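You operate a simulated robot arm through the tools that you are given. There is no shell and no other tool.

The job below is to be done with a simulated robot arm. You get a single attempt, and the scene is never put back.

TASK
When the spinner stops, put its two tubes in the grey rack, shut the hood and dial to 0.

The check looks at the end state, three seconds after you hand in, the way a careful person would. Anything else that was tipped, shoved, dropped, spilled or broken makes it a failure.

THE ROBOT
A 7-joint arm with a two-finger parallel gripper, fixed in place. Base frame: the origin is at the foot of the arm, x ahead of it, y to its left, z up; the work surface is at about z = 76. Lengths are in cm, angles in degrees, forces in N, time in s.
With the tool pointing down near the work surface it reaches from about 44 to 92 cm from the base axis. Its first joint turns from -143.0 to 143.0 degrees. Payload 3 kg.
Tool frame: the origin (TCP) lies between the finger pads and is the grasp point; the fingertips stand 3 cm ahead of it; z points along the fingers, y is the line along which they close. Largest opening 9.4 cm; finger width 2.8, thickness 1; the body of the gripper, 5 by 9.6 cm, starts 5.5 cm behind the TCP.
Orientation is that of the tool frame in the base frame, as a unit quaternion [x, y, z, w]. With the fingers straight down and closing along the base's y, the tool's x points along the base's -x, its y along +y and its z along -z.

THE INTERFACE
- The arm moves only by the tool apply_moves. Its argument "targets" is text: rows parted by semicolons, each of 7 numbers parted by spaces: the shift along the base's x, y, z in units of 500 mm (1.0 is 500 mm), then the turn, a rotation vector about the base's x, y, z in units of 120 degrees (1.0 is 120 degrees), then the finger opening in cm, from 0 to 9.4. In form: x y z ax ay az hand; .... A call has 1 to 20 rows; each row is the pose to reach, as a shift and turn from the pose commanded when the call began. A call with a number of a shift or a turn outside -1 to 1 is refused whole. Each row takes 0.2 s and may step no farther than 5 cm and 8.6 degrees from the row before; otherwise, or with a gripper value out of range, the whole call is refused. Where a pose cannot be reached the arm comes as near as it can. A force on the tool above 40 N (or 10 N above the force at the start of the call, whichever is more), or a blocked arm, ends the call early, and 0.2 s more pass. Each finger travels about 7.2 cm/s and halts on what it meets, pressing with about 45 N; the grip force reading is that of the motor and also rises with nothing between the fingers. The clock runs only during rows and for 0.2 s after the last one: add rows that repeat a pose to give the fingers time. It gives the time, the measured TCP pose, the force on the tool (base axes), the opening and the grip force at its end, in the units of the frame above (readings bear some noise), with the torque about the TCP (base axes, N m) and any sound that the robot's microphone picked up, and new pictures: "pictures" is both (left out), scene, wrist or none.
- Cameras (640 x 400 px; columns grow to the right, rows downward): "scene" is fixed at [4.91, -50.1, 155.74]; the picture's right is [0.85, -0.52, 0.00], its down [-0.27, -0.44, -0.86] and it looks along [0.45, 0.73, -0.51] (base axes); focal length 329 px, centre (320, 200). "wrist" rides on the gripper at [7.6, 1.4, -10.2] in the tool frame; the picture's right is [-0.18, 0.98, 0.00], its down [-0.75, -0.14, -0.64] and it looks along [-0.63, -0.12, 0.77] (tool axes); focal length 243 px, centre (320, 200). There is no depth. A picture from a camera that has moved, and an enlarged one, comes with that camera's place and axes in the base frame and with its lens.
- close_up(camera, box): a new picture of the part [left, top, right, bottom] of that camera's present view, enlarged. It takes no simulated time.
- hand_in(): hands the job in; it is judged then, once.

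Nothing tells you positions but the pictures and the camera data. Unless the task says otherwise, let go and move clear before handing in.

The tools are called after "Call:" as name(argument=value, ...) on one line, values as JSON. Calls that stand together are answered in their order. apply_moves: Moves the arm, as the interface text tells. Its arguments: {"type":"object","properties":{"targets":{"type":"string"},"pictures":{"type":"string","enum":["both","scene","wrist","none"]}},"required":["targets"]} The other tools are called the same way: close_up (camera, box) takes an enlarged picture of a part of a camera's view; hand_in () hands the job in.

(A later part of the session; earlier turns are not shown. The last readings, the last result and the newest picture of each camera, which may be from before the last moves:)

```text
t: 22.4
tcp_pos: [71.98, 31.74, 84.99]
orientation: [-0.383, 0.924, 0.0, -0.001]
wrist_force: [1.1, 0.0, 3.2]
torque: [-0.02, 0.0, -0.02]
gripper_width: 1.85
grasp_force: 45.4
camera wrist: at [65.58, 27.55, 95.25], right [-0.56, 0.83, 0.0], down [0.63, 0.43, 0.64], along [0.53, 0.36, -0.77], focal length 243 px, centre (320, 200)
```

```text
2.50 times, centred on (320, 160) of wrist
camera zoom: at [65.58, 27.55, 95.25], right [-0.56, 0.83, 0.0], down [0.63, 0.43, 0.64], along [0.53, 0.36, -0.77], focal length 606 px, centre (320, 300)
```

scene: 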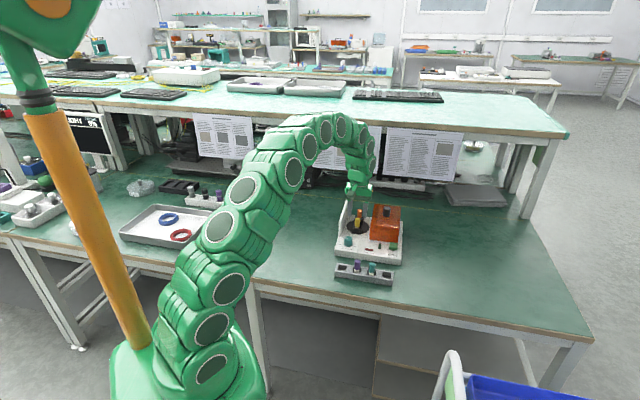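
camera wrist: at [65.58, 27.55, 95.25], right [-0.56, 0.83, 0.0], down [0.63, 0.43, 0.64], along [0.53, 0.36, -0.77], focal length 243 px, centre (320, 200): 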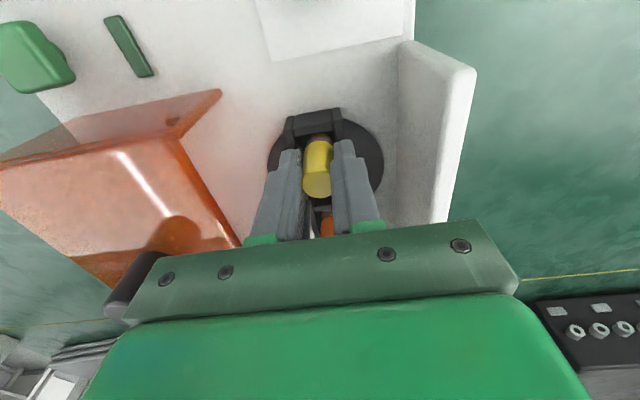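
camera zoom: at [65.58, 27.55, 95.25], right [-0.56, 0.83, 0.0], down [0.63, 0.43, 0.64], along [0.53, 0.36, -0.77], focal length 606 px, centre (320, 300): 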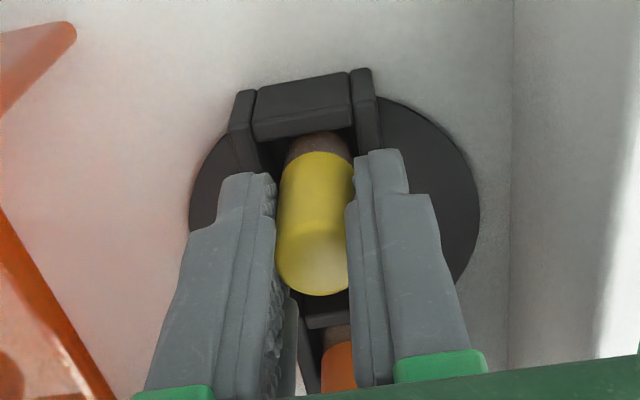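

Call:
apply_moves(targets="0 0 0.01 0 0 0 1.2; 0 0 0.03 0 0 0 1.2; 0 0 0.06 0 0 0 1.2; 0 0 0.11 0 0 0 1.2; 0 0 0.17 0 0 0 1.2; 0 0 0.22 0 0 0 1.2; 0 0 0.22 0 0 0 1.2")

Call:
close_up(camera="scene", box=[330, 170, 400, 290])

Call:
close_up(camera="wrist", box=[260, 0, 380, 240])

```text
t: 24.0
tcp_pos: [71.88, 31.78, 96.1]
orientation: [-0.383, 0.924, 0.0, 0.0]
wrist_force: [0.0, 0.2, 1.0]
torque: [0.01, -0.04, 0.01]
gripper_width: 1.87
grasp_force: 45.0
camera wrist: at [65.47, 27.49, 106.24], right [-0.56, 0.83, 0.0], down [0.63, 0.43, 0.64], along [0.53, 0.36, -0.77], focal length 243 px, centre (320, 200)
```

scene: 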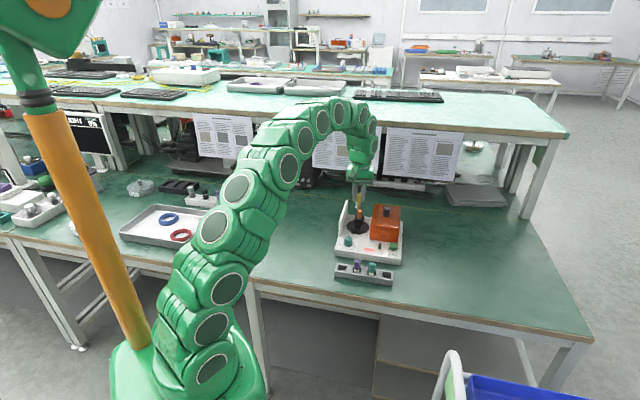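
wrist: 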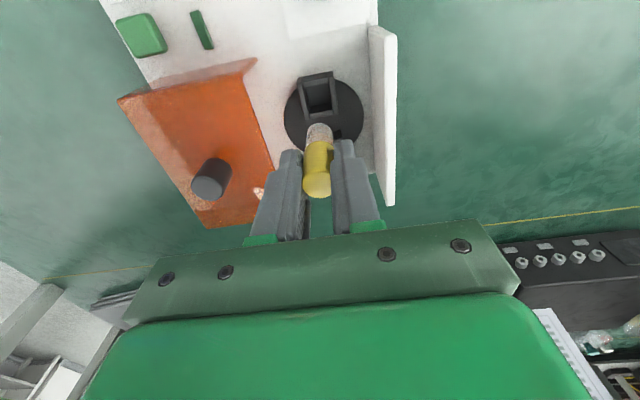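

```text
3.33 times, centred on (365, 230) of scene
camera zoom: at [4.91, -50.1, 155.74], right [0.85, -0.52, 0.0], down [-0.27, -0.44, -0.86], along [0.45, 0.73, -0.51], focal length 1095 px, centre (170, 100)
```

zoom: 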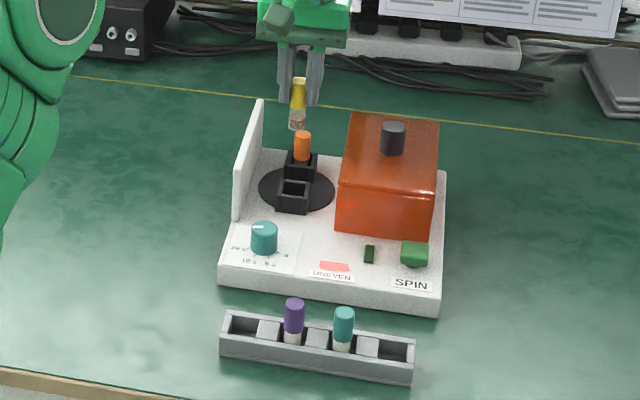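

```text
1.67 times, centred on (320, 120) of wrist
camera zoom: at [65.47, 27.49, 106.24], right [-0.56, 0.83, 0.0], down [0.63, 0.43, 0.64], along [0.53, 0.36, -0.77], focal length 404 px, centre (320, 333)
```

zoom: 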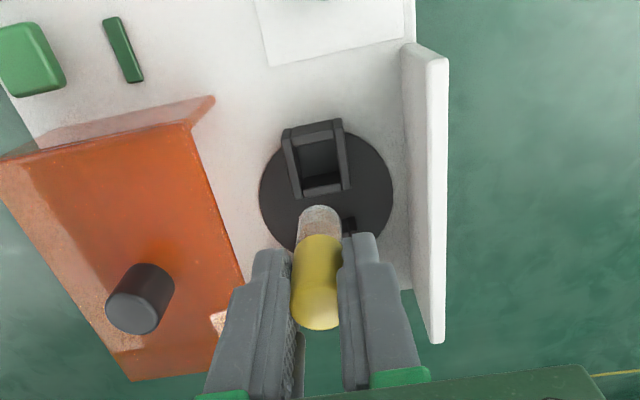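

The yellow tube is lifted cleanly. I'll carry it over the rack's empty left end slot and look straight down at it.

Call:
apply_moves(targets="-0.03 -0.025 0 0 0 0 1.2; -0.08 -0.067 0 0 0 0 1.2; -0.14 -0.118 0 0 0 0 1.2; -0.2 -0.168 0 0 0 0 1.2; -0.26 -0.219 0 0 0 0 1.2; -0.31 -0.261 0 0 0 0 1.2; -0.336 -0.283 0 0 0 0 1.2; -0.336 -0.283 0 0 0 0 1.2; -0.336 -0.283 0 0 0 0 1.2")

Call:
close_up(camera="wrist", box=[200, 0, 440, 240])

Call:
close_up(camera="scene", box=[310, 200, 410, 300])

```text
t: 26.0
tcp_pos: [55.19, 17.77, 95.91]
orientation: [-0.383, 0.924, 0.001, 0.0]
wrist_force: [1.2, -0.3, 0.0]
torque: [-0.01, -0.01, -0.02]
gripper_width: 1.86
grasp_force: 45.0
camera wrist: at [48.79, 13.48, 106.19], right [-0.56, 0.83, 0.0], down [0.63, 0.43, 0.64], along [0.53, 0.36, -0.77], focal length 243 px, centre (320, 200)
```

scene: 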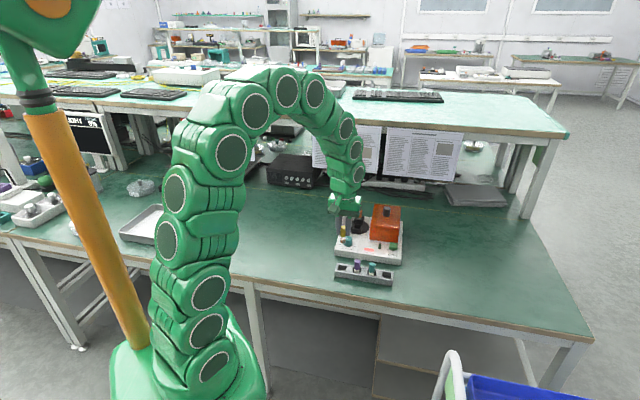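
wrist: 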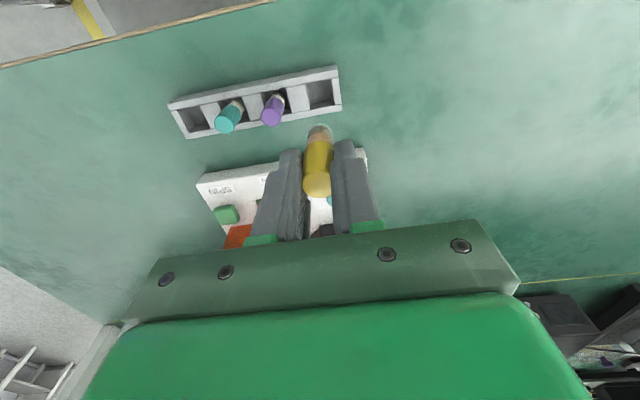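

```text
1.67 times, centred on (320, 120) of wrist
camera zoom: at [48.79, 13.48, 106.19], right [-0.56, 0.83, 0.0], down [0.63, 0.43, 0.64], along [0.53, 0.36, -0.77], focal length 404 px, centre (320, 333)
```

zoom: 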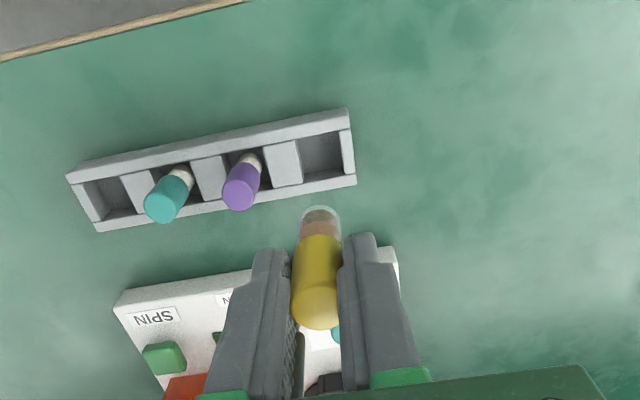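

```text
4.00 times, centred on (360, 250) of scene
camera zoom: at [4.91, -50.1, 155.74], right [0.85, -0.52, 0.0], down [-0.27, -0.44, -0.86], along [0.45, 0.73, -0.51], focal length 1314 px, centre (160, 0)
```

zoom: 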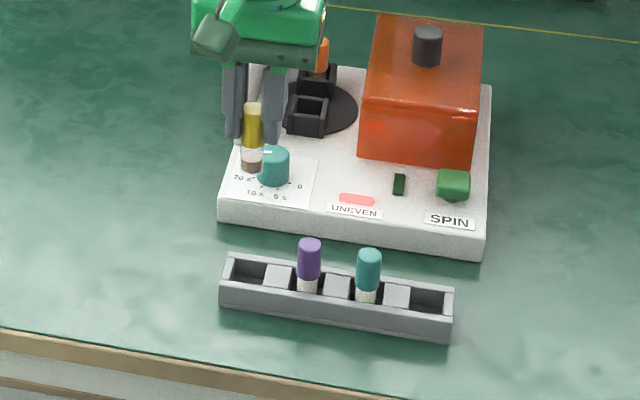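

Call:
apply_moves(targets="0.002 0.005 -0.03 0 0 0 1.2; 0.002 0.005 -0.08 0 0 0 1.2; 0.002 0.005 -0.14 0 0 0 1.2; 0.002 0.005 -0.19 0 0 0 1.2; 0.002 0.005 -0.216 0 0 0 1.2; 0.002 0.005 -0.216 0 0 0 1.2; 0.002 0.005 -0.216 0 0 0 1.2")

Call:
close_up(camera="wrist", box=[240, 60, 400, 220])

Call:
close_up(camera="scene", box=[325, 240, 405, 300])

```text
t: 27.6
tcp_pos: [55.16, 17.92, 85.11]
orientation: [-0.383, 0.924, 0.0, 0.0]
wrist_force: [-0.6, 0.0, 0.1]
torque: [-0.03, 0.0, -0.01]
gripper_width: 1.87
grasp_force: 45.1
camera wrist: at [48.8, 13.56, 95.29], right [-0.56, 0.83, 0.0], down [0.63, 0.43, 0.64], along [0.53, 0.36, -0.77], focal length 243 px, centre (320, 200)
```

scene: 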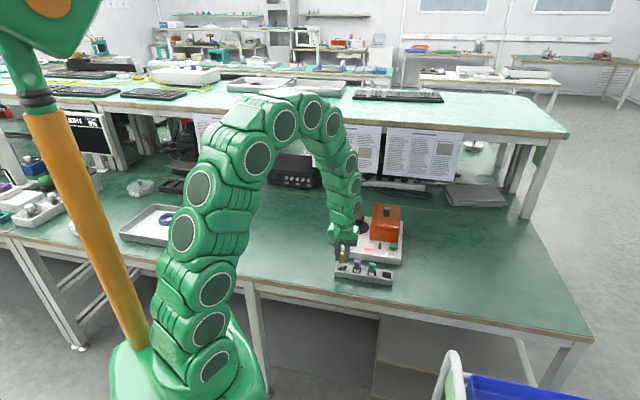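
wrist: 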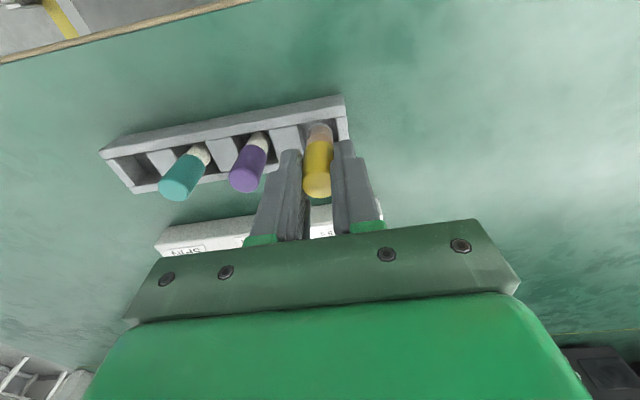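

```text
2.50 times, centred on (320, 140) of wrist
camera zoom: at [48.8, 13.56, 95.29], right [-0.56, 0.83, 0.0], down [0.63, 0.43, 0.64], along [0.53, 0.36, -0.77], focal length 606 px, centre (320, 350)
```

zoom: 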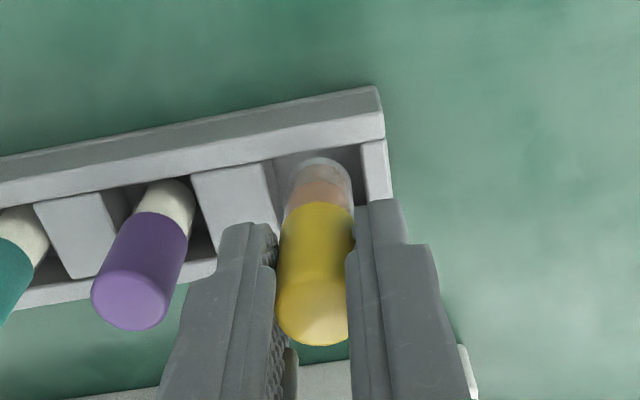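

```text
6.67 times, centred on (365, 270) of scene
camera zoom: at [4.91, -50.1, 155.74], right [0.85, -0.52, 0.0], down [-0.27, -0.44, -0.86], along [0.45, 0.73, -0.51], focal length 2191 px, centre (20, -267)
```

zoom: 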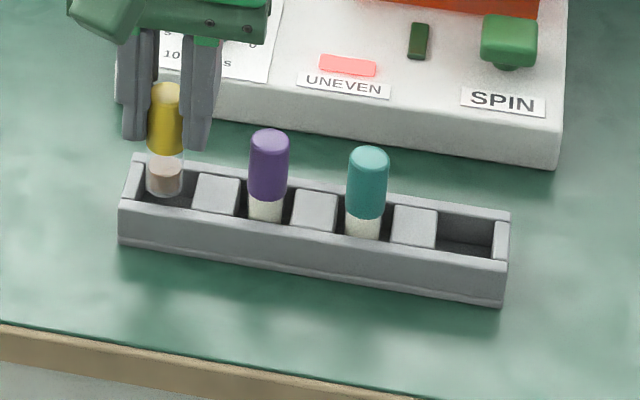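

Call:
close_up(camera="scene", box=[375, 260, 400, 290])

Call:
close_up(camera="scene", box=[330, 250, 365, 285])

Call:
close_up(camera="wrist", box=[90, 110, 210, 210])

Call:
close_up(camera="wrist", box=[280, 80, 360, 150])

```text
13.33 times, centred on (388, 275) of scene
camera zoom: at [4.91, -50.1, 155.74], right [0.85, -0.52, 0.0], down [-0.27, -0.44, -0.86], along [0.45, 0.73, -0.51], focal length 4382 px, centre (-580, -800)
```

zoom: 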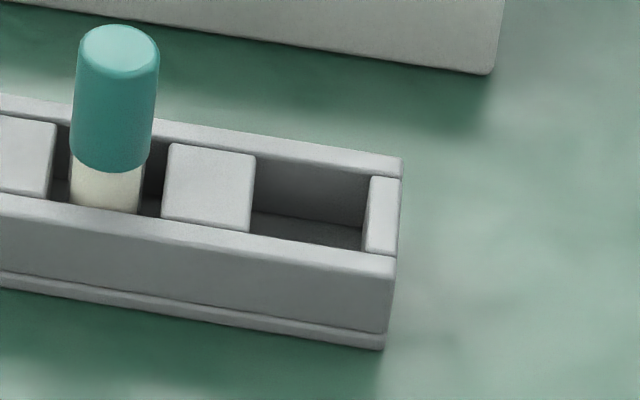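

```text
11.43 times, centred on (348, 268) of scene
camera zoom: at [4.91, -50.1, 155.74], right [0.85, -0.52, 0.0], down [-0.27, -0.44, -0.86], along [0.45, 0.73, -0.51], focal length 3756 px, centre (6, -571)
```

zoom: 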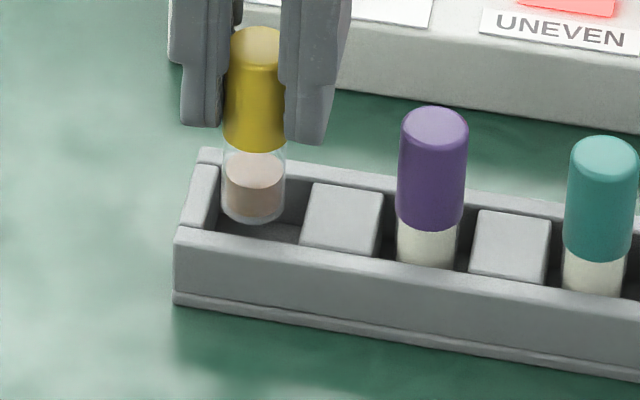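

```text
4.00 times, centred on (150, 160) of wrist
camera zoom: at [48.8, 13.56, 95.29], right [-0.56, 0.83, 0.0], down [0.63, 0.43, 0.64], along [0.53, 0.36, -0.77], focal length 970 px, centre (1000, 360)
```

zoom: 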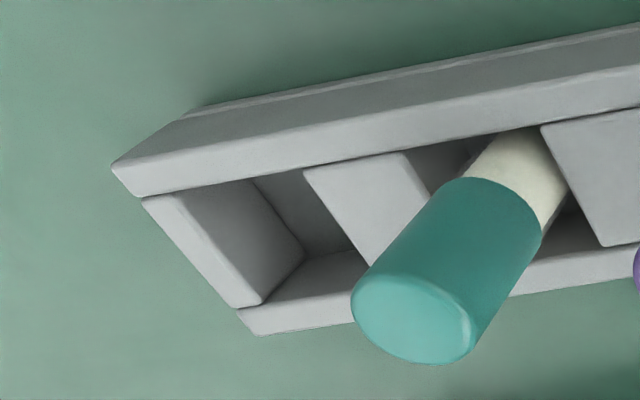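

```text
5.71 times, centred on (320, 115) of wrist
camera zoom: at [48.8, 13.56, 95.29], right [-0.56, 0.83, 0.0], down [0.63, 0.43, 0.64], along [0.53, 0.36, -0.77], focal length 1386 px, centre (320, 686)
```

zoom: 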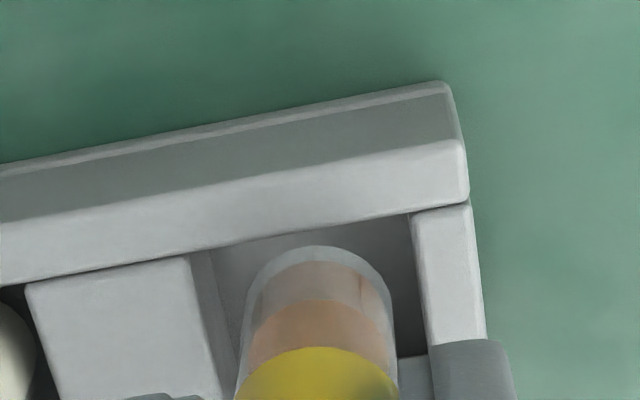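

I measured the slot: its centre is about (55.5, 18.05) and its rim about z 78.3. I'll nudge there and lower the tube.

Call:
apply_moves(targets="0.004 0.004 0 0 0 0 1.2; 0.004 0.004 -0.02 0 0 0 1.2; 0.004 0.004 -0.035 0 0 0 1.2; 0.004 0.004 -0.045 0 0 0 1.2; 0.004 0.004 -0.05 0 0 0 1.2; 0.004 0.004 -0.054 0 0 0 1.2; 0.004 0.004 -0.054 0 0 0 1.2", pictures="wrist")

Call:
close_up(camera="scene", box=[330, 250, 365, 285])

Call:
close_up(camera="wrist", box=[240, 80, 400, 220])

```text
t: 29.2
tcp_pos: [55.43, 18.14, 82.64]
orientation: [-0.383, 0.924, 0.0, 0.001]
wrist_force: [-4.4, -0.9, 28.0]
torque: [-0.08, 0.26, -0.01]
gripper_width: 1.86
grasp_force: 44.8
camera wrist: at [49.06, 13.81, 92.8], right [-0.57, 0.82, 0.0], down [0.63, 0.43, 0.64], along [0.53, 0.36, -0.77], focal length 243 px, centre (320, 200)
```

wrist: 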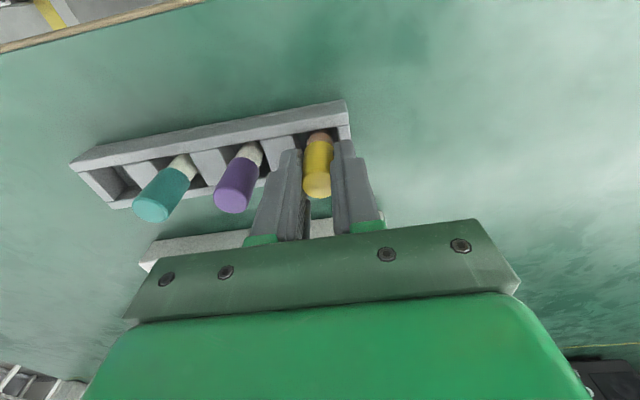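

```text
11.43 times, centred on (348, 268) of scene
camera zoom: at [4.91, -50.1, 155.74], right [0.85, -0.52, 0.0], down [-0.27, -0.44, -0.86], along [0.45, 0.73, -0.51], focal length 3756 px, centre (6, -571)
```

zoom: 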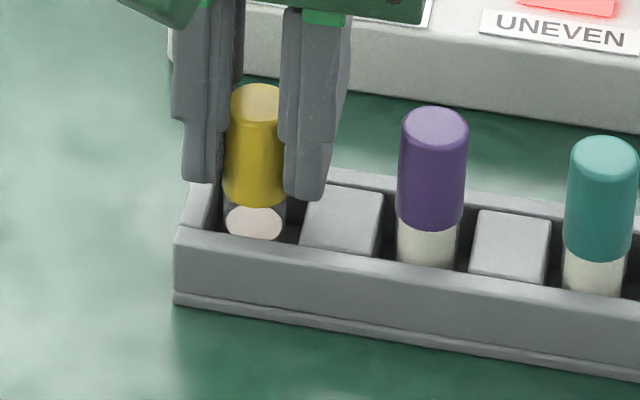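

```text
2.86 times, centred on (320, 150) of wrist
camera zoom: at [49.06, 13.81, 92.8], right [-0.57, 0.82, 0.0], down [0.63, 0.43, 0.64], along [0.53, 0.36, -0.77], focal length 693 px, centre (320, 343)
```

zoom: 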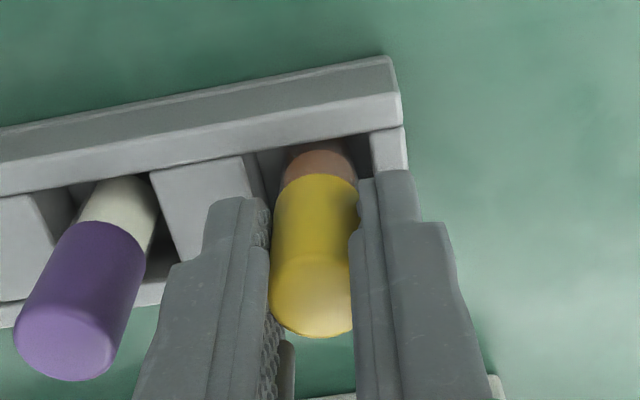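

Call:
apply_moves(targets="0 0 0.0016 0 0 0 1.2; 0 0 0.0016 0 0 0 2.2; 0 0 0.0016 0 0 0 3; 0 0 0.0016 0 0 0 3.4; 0 0 0.0016 0 0 0 3.4", pictures="wrist")

Call:
close_up(camera="scene", box=[330, 250, 365, 285])

Call:
close_up(camera="wrist", box=[240, 80, 400, 220])

```text
t: 30.4
tcp_pos: [55.33, 18.08, 82.67]
orientation: [-0.383, 0.924, 0.0, 0.0]
wrist_force: [0.1, 0.3, 0.5]
torque: [-0.02, 0.01, -0.02]
gripper_width: 3.39
grasp_force: 0.1
camera wrist: at [49.04, 13.82, 92.81], right [-0.56, 0.83, 0.0], down [0.63, 0.43, 0.64], along [0.53, 0.36, -0.77], focal length 243 px, centre (320, 200)
```

wrist: 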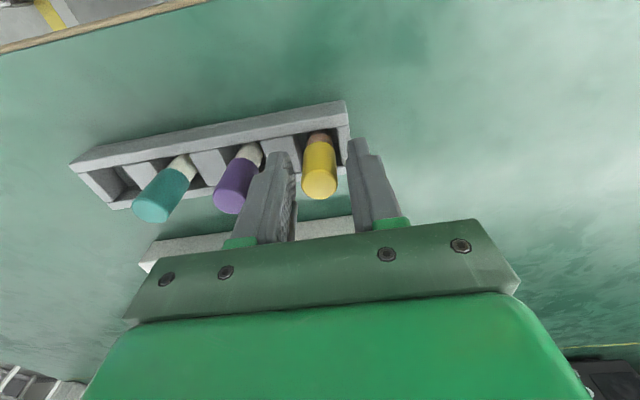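

```text
11.43 times, centred on (348, 268) of scene
camera zoom: at [4.91, -50.1, 155.74], right [0.85, -0.52, 0.0], down [-0.27, -0.44, -0.86], along [0.45, 0.73, -0.51], focal length 3756 px, centre (6, -571)
```

zoom: 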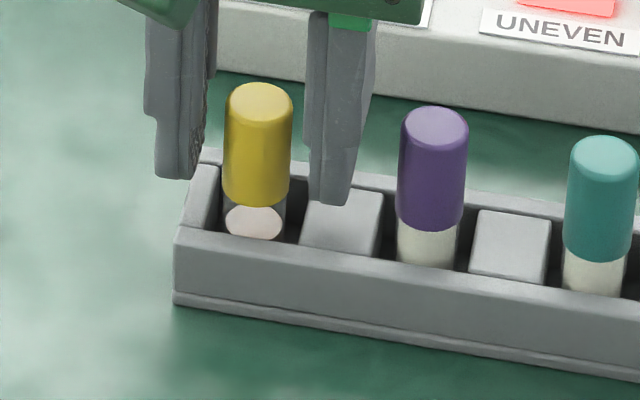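

```text
2.86 times, centred on (320, 150) of wrist
camera zoom: at [49.04, 13.82, 92.81], right [-0.56, 0.83, 0.0], down [0.63, 0.43, 0.64], along [0.53, 0.36, -0.77], focal length 693 px, centre (320, 343)
```

zoom: 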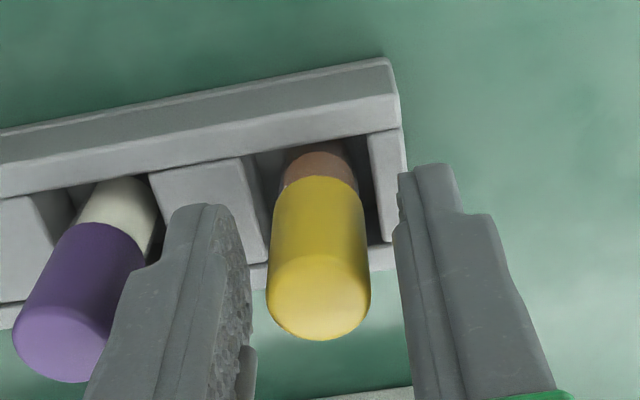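

Yellow stands upright in the rack. I'll rise and go back for the orange tube.

Call:
apply_moves(targets="0 0 0.04 0 0 0 3.4; 0 0 0.12 0 0 0 3.4; 0 0 0.2 0 0 0 3.4; 0 0 0.28 0 0 0 4.5; 0.06 0.052 0.28 0 0 0 4.5; 0.12 0.104 0.28 0 0 0 4.5; 0.18 0.155 0.28 0 0 0 4.5; 0.24 0.207 0.28 0 0 0 4.5; 0.3 0.259 0.28 0 0 0 4.5; 0.36 0.311 0.28 0 0 0 4.5; 0.4 0.345 0.28 0 0 0 4.5; 0.416 0.359 0.28 0 0 0 4.5; 0.416 0.359 0.2 0 0 0 4.5; 0.416 0.359 0.13 0 0 0 4.5; 0.416 0.359 0.13 0 0 0 4.5")

Call:
close_up(camera="wrist", box=[240, 60, 400, 220])

Call:
close_up(camera="scene", box=[325, 190, 405, 290])

```text
t: 33.6
tcp_pos: [76.31, 36.02, 89.05]
orientation: [-0.382, 0.924, -0.001, 0.0]
wrist_force: [-0.7, -0.6, -0.1]
torque: [0.01, -0.02, 0.0]
gripper_width: 4.48
grasp_force: 0.0
camera wrist: at [69.9, 31.73, 99.19], right [-0.56, 0.83, 0.0], down [0.63, 0.43, 0.64], along [0.53, 0.36, -0.77], focal length 243 px, centre (320, 200)
```

scene: 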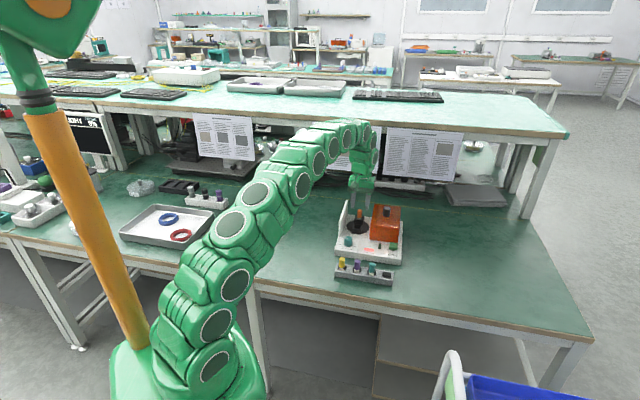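
wrist: 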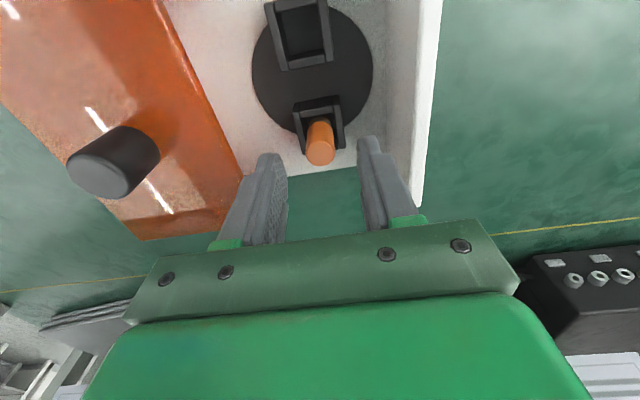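

```text
2.50 times, centred on (320, 140) of wrist
camera zoom: at [69.9, 31.73, 99.19], right [-0.56, 0.83, 0.0], down [0.63, 0.43, 0.64], along [0.53, 0.36, -0.77], focal length 606 px, centre (320, 350)
```

zoom: 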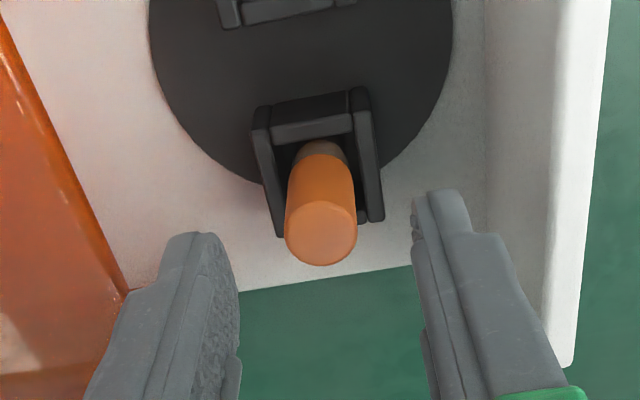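

```text
4.00 times, centred on (365, 240) of scene
camera zoom: at [4.91, -50.1, 155.74], right [0.85, -0.52, 0.0], down [-0.27, -0.44, -0.86], along [0.45, 0.73, -0.51], focal length 1314 px, centre (140, 40)
```

zoom: 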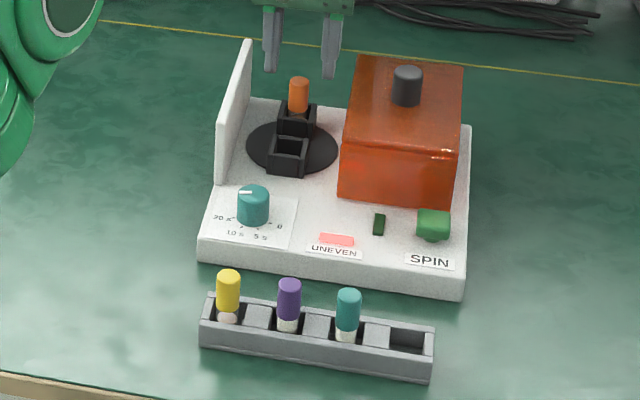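

Call:
apply_moves(targets="0.0024 0.003 -0.04 0 0 0 4.5; 0.0024 0.003 -0.082 0 0 0 4.5; 0.0024 0.003 -0.082 0 0 0 3.4; 0.0024 0.003 -0.082 0 0 0 2.4; 0.0024 0.003 -0.082 0 0 0 1.6; 0.0024 0.003 -0.082 0 0 0 1.2; 0.0024 0.003 -0.082 0 0 0 1.2", pictures="wrist")

Call:
close_up(camera="wrist", box=[240, 60, 400, 220])

```text
t: 35.2
tcp_pos: [76.31, 36.05, 85.07]
orientation: [-0.382, 0.924, 0.0, 0.0]
wrist_force: [1.8, 0.0, 3.3]
torque: [0.05, -0.09, -0.01]
gripper_width: 1.83
grasp_force: 45.0
camera wrist: at [69.97, 31.84, 95.14], right [-0.56, 0.83, 0.0], down [0.63, 0.43, 0.64], along [0.53, 0.36, -0.77], focal length 243 px, centre (320, 200)
```

wrist: 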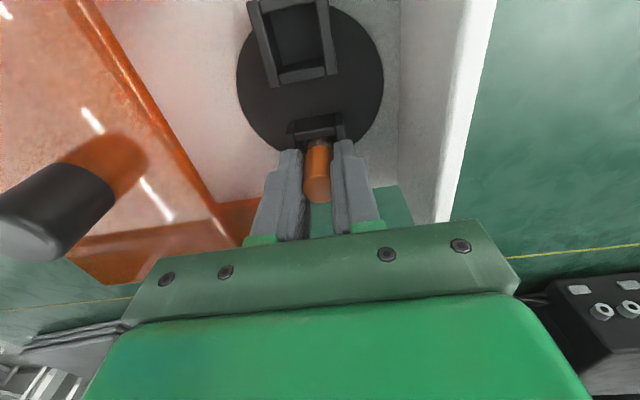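

```text
2.50 times, centred on (320, 140) of wrist
camera zoom: at [69.97, 31.84, 95.14], right [-0.56, 0.83, 0.0], down [0.63, 0.43, 0.64], along [0.53, 0.36, -0.77], focal length 606 px, centre (320, 350)
```

zoom: 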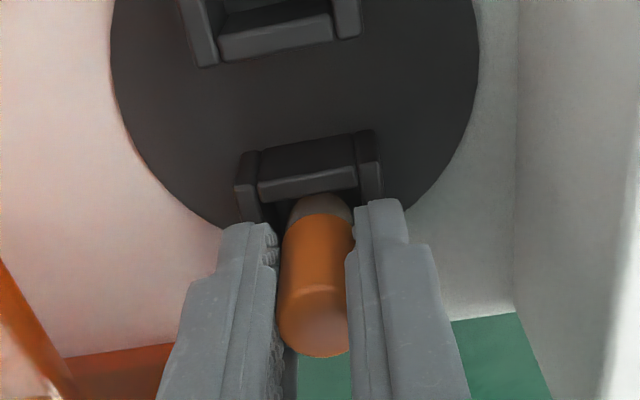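

Call:
apply_moves(targets="0 0 0.01 0 0 0 1.2; 0 0 0.03 0 0 0 1.2; 0 0 0.07 0 0 0 1.2; 0 0 0.13 0 0 0 1.2; 0 0 0.2 0 0 0 1.2; 0 0 0.26 0 0 0 1.2; -0.02 -0.05 0.26 0 0 0 1.2; -0.045 -0.12 0.26 0 0 0 1.2; -0.072 -0.195 0.26 0 0 0 1.2; -0.1 -0.27 0.26 0 0 0 1.2; -0.127 -0.345 0.26 0 0 0 1.2; -0.154 -0.42 0.26 0 0 0 1.2; -0.181 -0.495 0.26 0 0 0 1.2; -0.2 -0.55 0.26 0 0 0 1.2; -0.206 -0.575 0.26 0 0 0 1.2; -0.206 -0.575 0.2 0 0 0 1.2; -0.206 -0.575 0.12 0 0 0 1.2; -0.206 -0.575 0.05 0 0 0 1.2; -0.206 -0.575 0.02 0 0 0 1.2; -0.206 -0.575 0.02 0 0 0 1.2")

Call:
close_up(camera="wrist", box=[260, 70, 380, 220])

Call:
close_up(camera="scene", box=[360, 250, 400, 290])

```text
t: 39.4
tcp_pos: [65.8, 7.44, 86.04]
orientation: [-0.383, 0.924, 0.0, 0.0]
wrist_force: [-0.3, -0.3, -0.3]
torque: [0.0, -0.01, -0.01]
gripper_width: 1.87
grasp_force: 44.9
camera wrist: at [59.46, 3.2, 96.18], right [-0.56, 0.83, 0.0], down [0.63, 0.43, 0.64], along [0.53, 0.36, -0.77], focal length 243 px, centre (320, 200)
```

scene: 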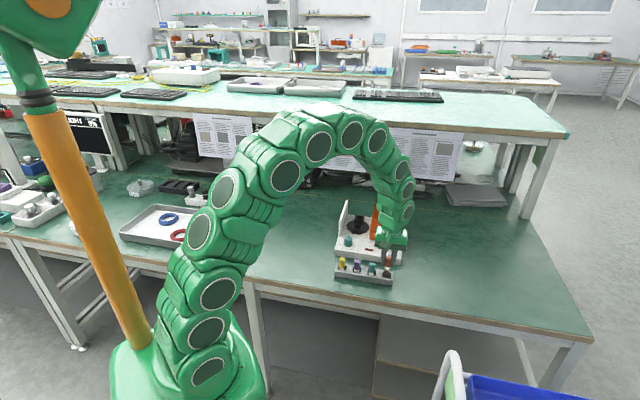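
wrist: 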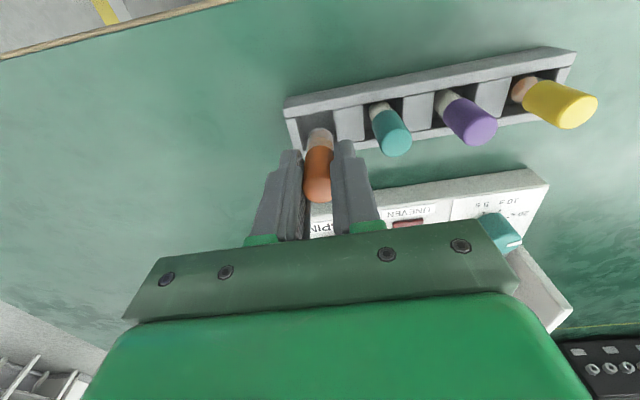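

```text
2.67 times, centred on (320, 145) of wrist
camera zoom: at [59.46, 3.2, 96.18], right [-0.56, 0.83, 0.0], down [0.63, 0.43, 0.64], along [0.53, 0.36, -0.77], focal length 647 px, centre (320, 347)
```

zoom: 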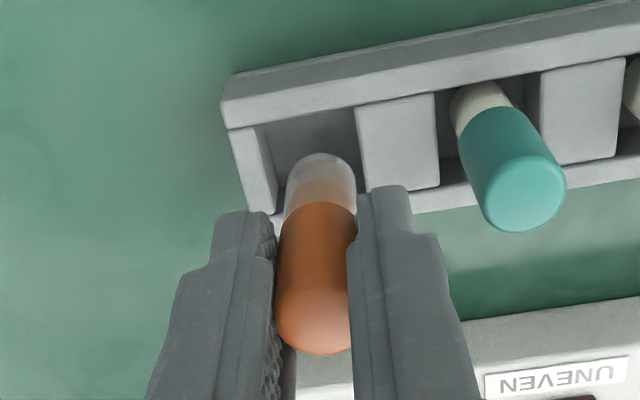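

```text
10.00 times, centred on (380, 270) of scene
camera zoom: at [4.91, -50.1, 155.74], right [0.85, -0.52, 0.0], down [-0.27, -0.44, -0.86], along [0.45, 0.73, -0.51], focal length 3286 px, centre (-280, -500)
```

zoom: 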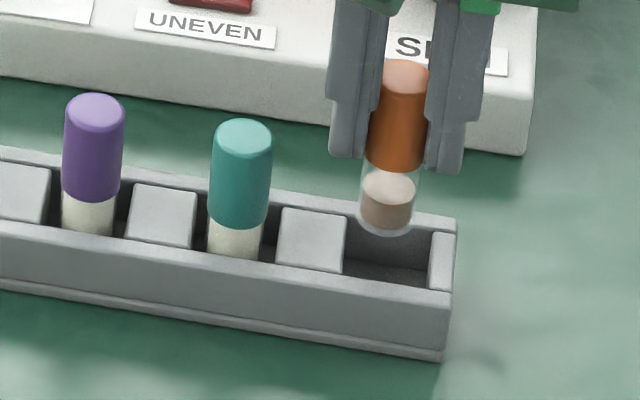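

Call:
apply_moves(targets="0.003 0.001 0 0 0 0 1.2; 0.003 0.001 -0.02 0 0 0 1.2; 0.003 0.001 -0.04 0 0 0 1.2; 0.003 0.001 -0.055 0 0 0 1.2; 0.003 0.001 -0.063 0 0 0 1.2; 0.003 0.001 -0.0672 0 0 0 1.2; 0.003 0.001 -0.0672 0 0 0 1.2", pictures="wrist")

Call:
close_up(camera="wrist", box=[260, 70, 380, 220])

Call:
close_up(camera="scene", box=[360, 250, 400, 290])

```text
t: 41.0
tcp_pos: [66.13, 7.52, 82.63]
orientation: [-0.383, 0.924, 0.001, -0.001]
wrist_force: [0.3, 0.2, -0.8]
torque: [-0.02, 0.01, -0.02]
gripper_width: 1.89
grasp_force: 45.5
camera wrist: at [59.78, 3.26, 92.8], right [-0.56, 0.83, 0.0], down [0.63, 0.43, 0.64], along [0.53, 0.36, -0.77], focal length 243 px, centre (320, 200)
```

wrist: 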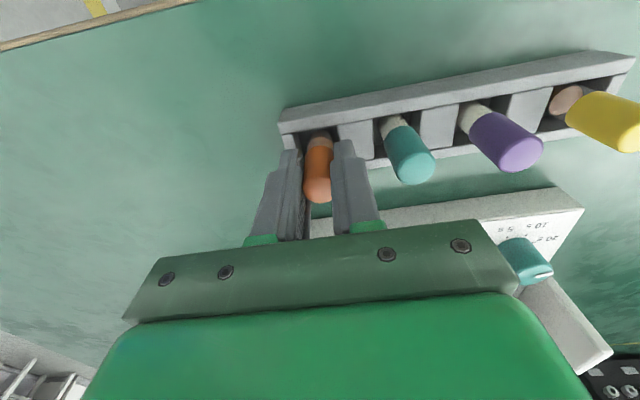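

```text
2.67 times, centred on (320, 145) of wrist
camera zoom: at [59.78, 3.26, 92.8], right [-0.56, 0.83, 0.0], down [0.63, 0.43, 0.64], along [0.53, 0.36, -0.77], focal length 647 px, centre (320, 347)
```

zoom: 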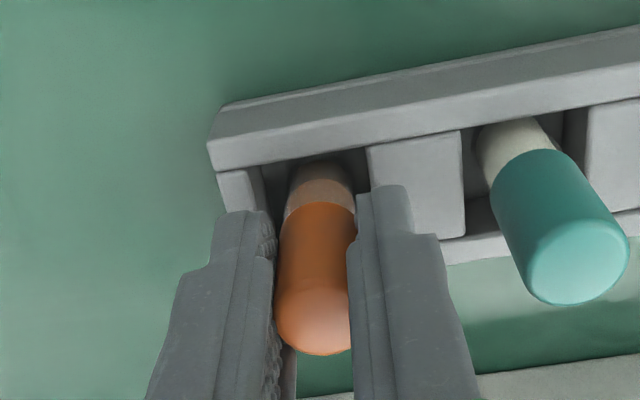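

```text
10.00 times, centred on (380, 270) of scene
camera zoom: at [4.91, -50.1, 155.74], right [0.85, -0.52, 0.0], down [-0.27, -0.44, -0.86], along [0.45, 0.73, -0.51], focal length 3286 px, centre (-280, -500)
```

zoom: 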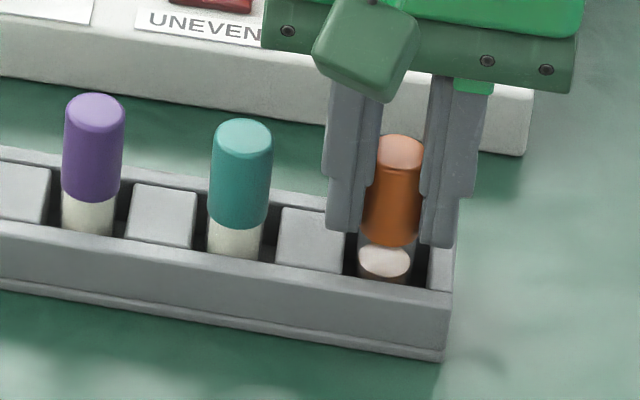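

Call:
apply_moves(targets="0 0 -0.0015 0 0 0 1.2; 0 0 -0.003 0 0 0 1.2; 0 0 -0.003 0 0 0 1.2", pictures="none")

```text
t: 41.8
tcp_pos: [66.19, 7.53, 82.6]
orientation: [-0.383, 0.924, 0.001, 0.0]
wrist_force: [-1.6, 2.0, 8.3]
torque: [0.13, 0.05, -0.03]
gripper_width: 1.87
grasp_force: 45.3
```

The orange tube touches the slot floor. I'll release it and rise.

Call:
apply_moves(targets="0 0 0 0 0 0 2.2; 0 0 0 0 0 0 3; 0 0 0 0 0 0 3.4; 0 0 0 0 0 0 3.4; 0 0 0.04 0 0 0 3.4; 0 0 0.12 0 0 0 3.4; 0 0 0.2 0 0 0 3.4; 0 0 0.28 0 0 0 3.4; 0 0 0.28 0 0 0 3.4")

Call:
close_up(camera="scene", box=[325, 190, 405, 290])

Call:
close_up(camera="wrist", box=[260, 0, 560, 230])

```text
t: 43.8
tcp_pos: [66.25, 7.54, 96.57]
orientation: [-0.383, 0.924, 0.0, 0.0]
wrist_force: [0.2, 0.4, -0.1]
torque: [-0.02, 0.03, 0.02]
gripper_width: 3.4
grasp_force: 0.2
camera wrist: at [59.84, 3.19, 106.76], right [-0.56, 0.83, 0.0], down [0.63, 0.43, 0.64], along [0.53, 0.36, -0.77], focal length 243 px, centre (320, 200)
```

scene: 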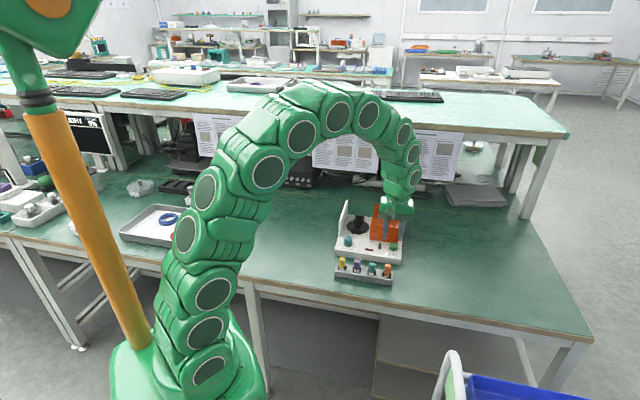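
wrist: 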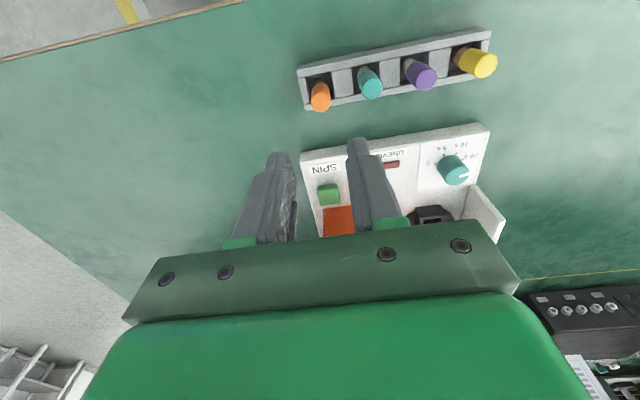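

```text
4.00 times, centred on (365, 240) of scene
camera zoom: at [4.91, -50.1, 155.74], right [0.85, -0.52, 0.0], down [-0.27, -0.44, -0.86], along [0.45, 0.73, -0.51], focal length 1314 px, centre (140, 40)
```

zoom: 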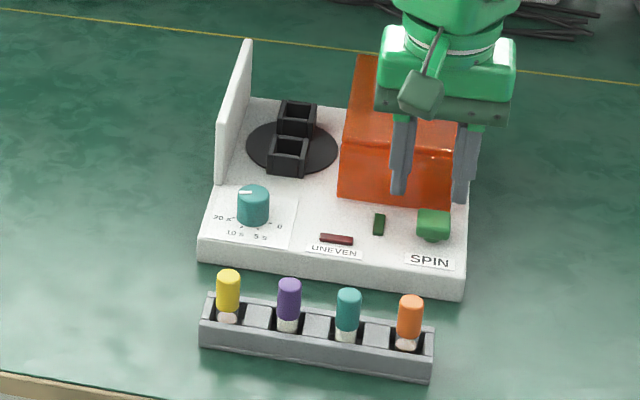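

```text
1.74 times, centred on (410, 115) of wrist
camera zoom: at [59.84, 3.19, 106.76], right [-0.56, 0.83, 0.0], down [0.63, 0.43, 0.64], along [0.53, 0.36, -0.77], focal length 422 px, centre (164, 348)
```

zoom: 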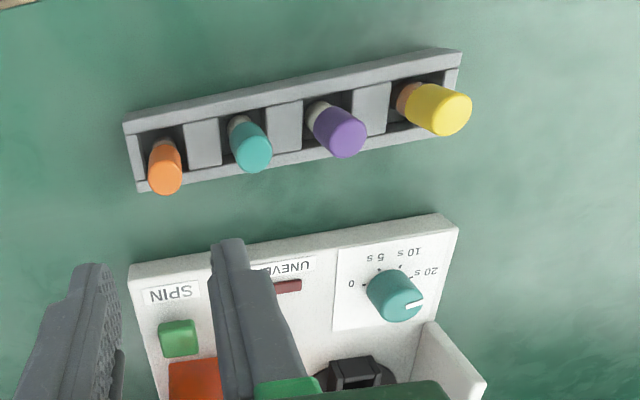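

Both tubes stand in the rack and the UNEVEN lamp is off. Next I'll go back to the hood knob to shut the hood.

Call:
apply_moves(targets="0.03 0.037 0.03 0 0 0 5; 0.08 0.097 0.06 0 0 0 5; 0.13 0.157 0.088 0 0 0 5; 0.18 0.218 0.088 0 0 0 5; 0.23 0.278 0.088 0 0 0 5; 0.28 0.338 0.088 0 0 0 5; 0.3066 0.3706 0.088 0 0 0 5; 0.3066 0.3706 0.01 0 0 0 5; 0.3066 0.3706 -0.07 0 0 0 5; 0.3066 0.3706 -0.07 0 0 0 5; 0.3066 0.3706 -0.07 0 0 0 5", pictures="wrist")

Call:
close_up(camera="wrist", box=[200, 40, 440, 250])

```text
t: 46.2
tcp_pos: [81.49, 26.09, 93.19]
orientation: [-0.383, 0.924, -0.001, 0.0]
wrist_force: [-0.1, 0.2, 1.3]
torque: [0.0, 0.03, 0.01]
gripper_width: 5.01
grasp_force: 0.0
camera wrist: at [75.09, 21.71, 103.31], right [-0.56, 0.83, 0.0], down [0.63, 0.43, 0.64], along [0.53, 0.36, -0.77], focal length 243 px, centre (320, 200)
```

wrist: 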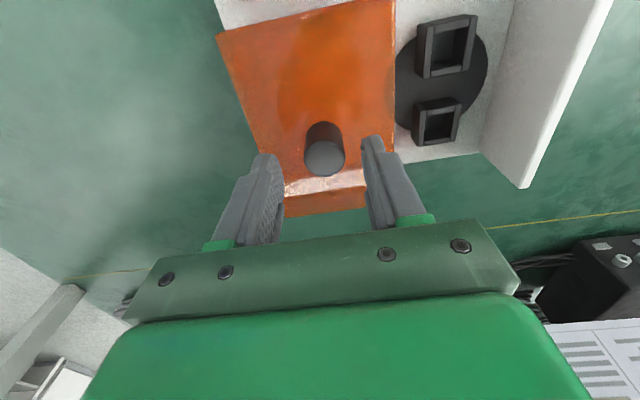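

```text
1.90 times, centred on (320, 145) of wrist
camera zoom: at [75.09, 21.71, 103.31], right [-0.56, 0.83, 0.0], down [0.63, 0.43, 0.64], along [0.53, 0.36, -0.77], focal length 462 px, centre (320, 305)
```

zoom: 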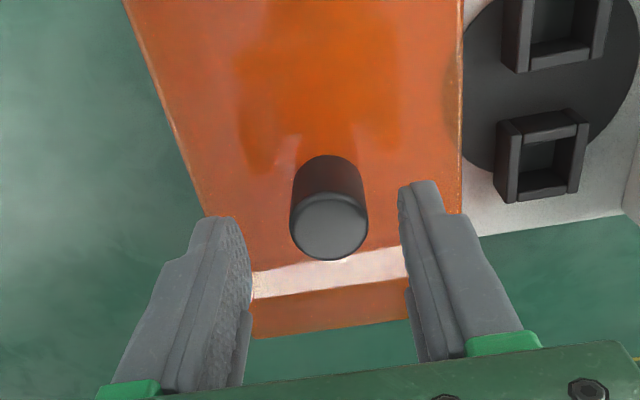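

Call:
apply_moves(targets="-0.004 0.004 -0.028 0 0 0 5; -0.004 0.004 -0.055 0 0 0 5; -0.004 0.004 -0.055 0 0 0 3.6; -0.004 0.004 -0.055 0 0 0 2.6; -0.004 0.004 -0.055 0 0 0 1.8; -0.004 0.004 -0.055 0 0 0 1.8; -0.018 0.018 -0.055 0 0 0 1.8; -0.032 0.032 -0.055 0 0 0 1.8; -0.046 0.046 -0.055 0 0 0 1.8; -0.06 0.06 -0.055 0 0 0 1.8; -0.074 0.074 -0.055 0 0 0 1.8; -0.088 0.088 -0.055 0 0 0 1.8; -0.102 0.102 -0.055 0 0 0 1.8; -0.116 0.116 -0.055 0 0 0 1.8; -0.13 0.13 -0.055 0 0 0 1.8; -0.13 0.13 -0.055 0 0 0 1.8")

Call:
close_up(camera="wrist", box=[200, 0, 440, 250])

Call:
close_up(camera="scene", box=[325, 190, 405, 290])

```text
t: 49.6
tcp_pos: [74.92, 32.29, 90.37]
orientation: [-0.382, 0.924, 0.0, 0.001]
wrist_force: [-10.0, -10.4, 12.7]
torque: [-0.55, -0.24, -0.06]
gripper_width: 2.71
grasp_force: 44.7
camera wrist: at [68.6, 28.18, 100.51], right [-0.56, 0.83, 0.0], down [0.63, 0.43, 0.64], along [0.53, 0.36, -0.77], focal length 243 px, centre (320, 200)
```

scene: 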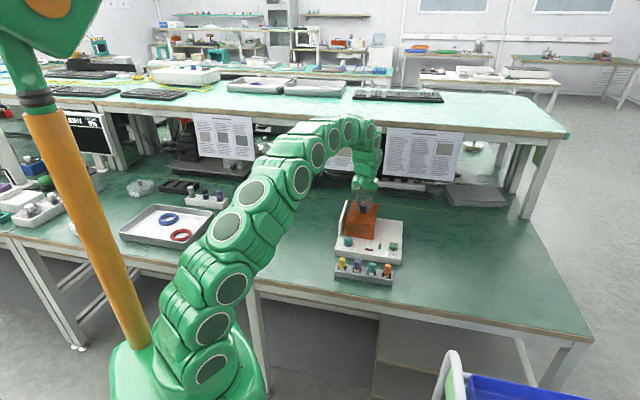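
wrist: 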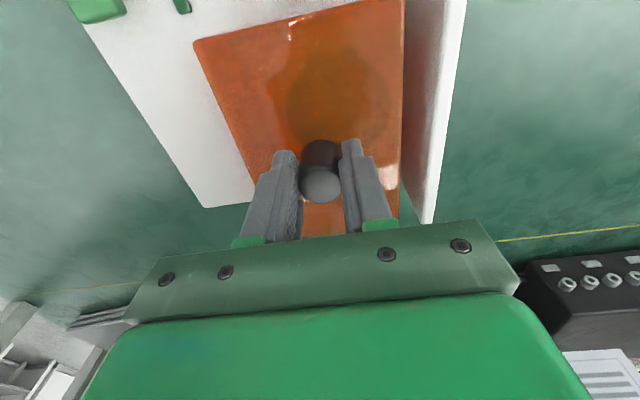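

```text
1.60 times, centred on (320, 125) of wrist
camera zoom: at [68.6, 28.18, 100.51], right [-0.56, 0.83, 0.0], down [0.63, 0.43, 0.64], along [0.53, 0.36, -0.77], focal length 388 px, centre (320, 320)
```

zoom: 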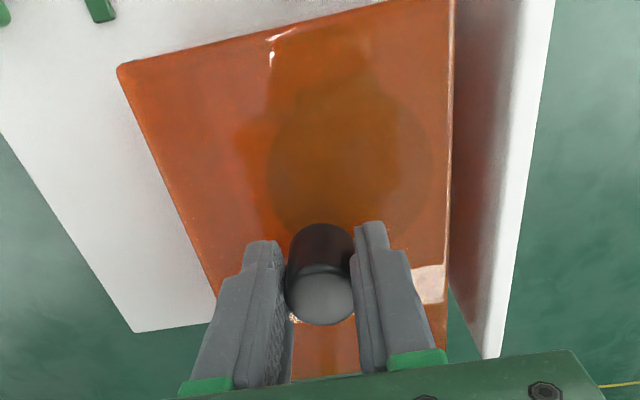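

```text
4.00 times, centred on (365, 240) of scene
camera zoom: at [4.91, -50.1, 155.74], right [0.85, -0.52, 0.0], down [-0.27, -0.44, -0.86], along [0.45, 0.73, -0.51], focal length 1314 px, centre (140, 40)
```

zoom: 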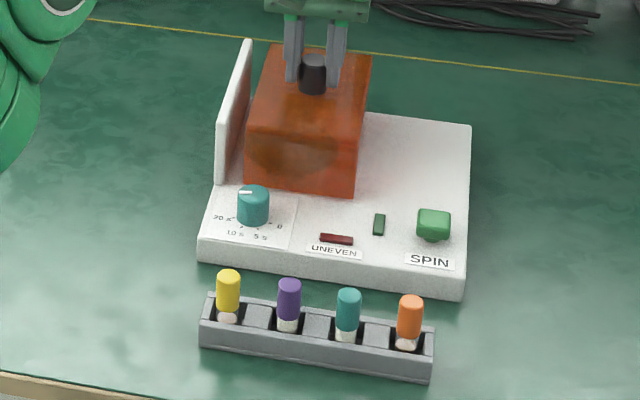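

Call:
apply_moves(targets="-0.008 0.008 0 0 0 0 1.8; -0.016 0.016 0 0 0 0 1.8; -0.02 0.02 0 0 0 0 1.8; -0.023 0.023 0 0 0 0 1.8; -0.024 0.024 0 0 0 0 1.8")

Call:
close_up(camera="wrist", box=[200, 0, 440, 250])

Call:
close_up(camera="scene", box=[325, 190, 385, 250])

```text
t: 50.8
tcp_pos: [73.76, 33.6, 90.25]
orientation: [-0.382, 0.924, 0.0, 0.0]
wrist_force: [3.0, -17.5, -2.8]
torque: [-0.26, 0.27, -0.03]
gripper_width: 2.73
grasp_force: 45.0
camera wrist: at [67.48, 29.31, 100.5], right [-0.56, 0.83, 0.0], down [0.63, 0.43, 0.64], along [0.53, 0.36, -0.77], focal length 243 px, centre (320, 200)
```

scene: 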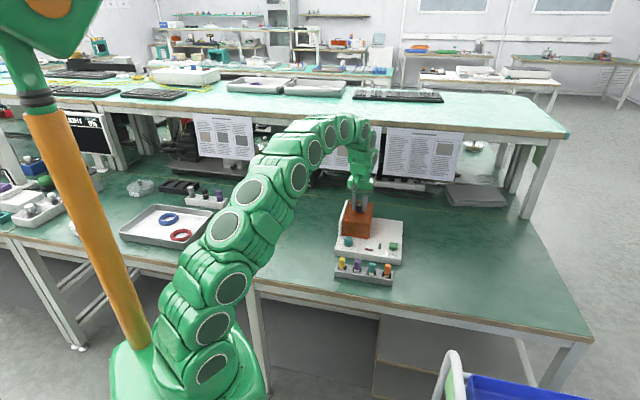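
wrist: 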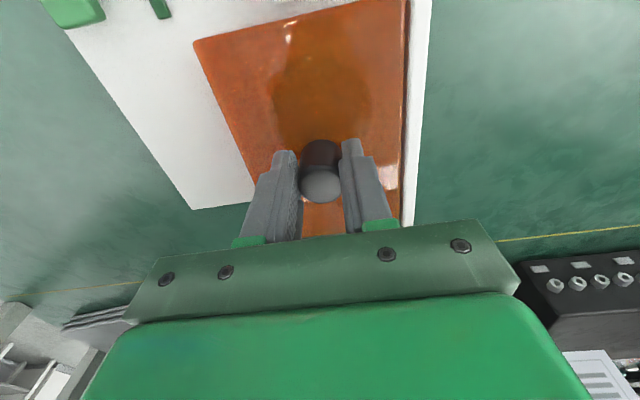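

```text
1.60 times, centred on (320, 125) of wrist
camera zoom: at [67.48, 29.31, 100.5], right [-0.56, 0.83, 0.0], down [0.63, 0.43, 0.64], along [0.53, 0.36, -0.77], focal length 388 px, centre (320, 320)
```

zoom: 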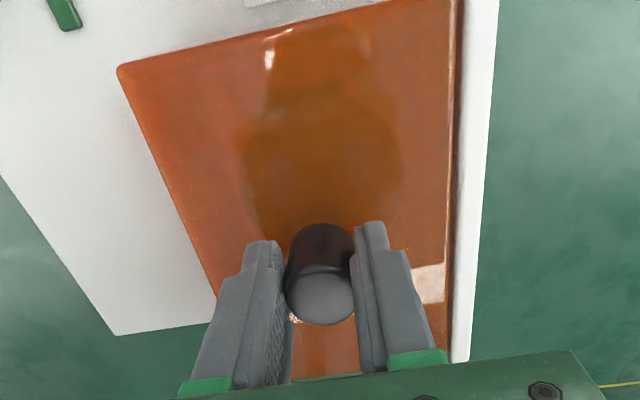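

```text
6.67 times, centred on (355, 220) of scene
camera zoom: at [4.91, -50.1, 155.74], right [0.85, -0.52, 0.0], down [-0.27, -0.44, -0.86], along [0.45, 0.73, -0.51], focal length 2191 px, centre (87, 67)
```

zoom: 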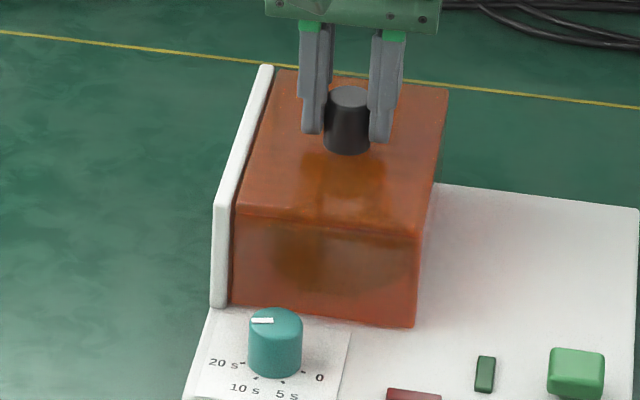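

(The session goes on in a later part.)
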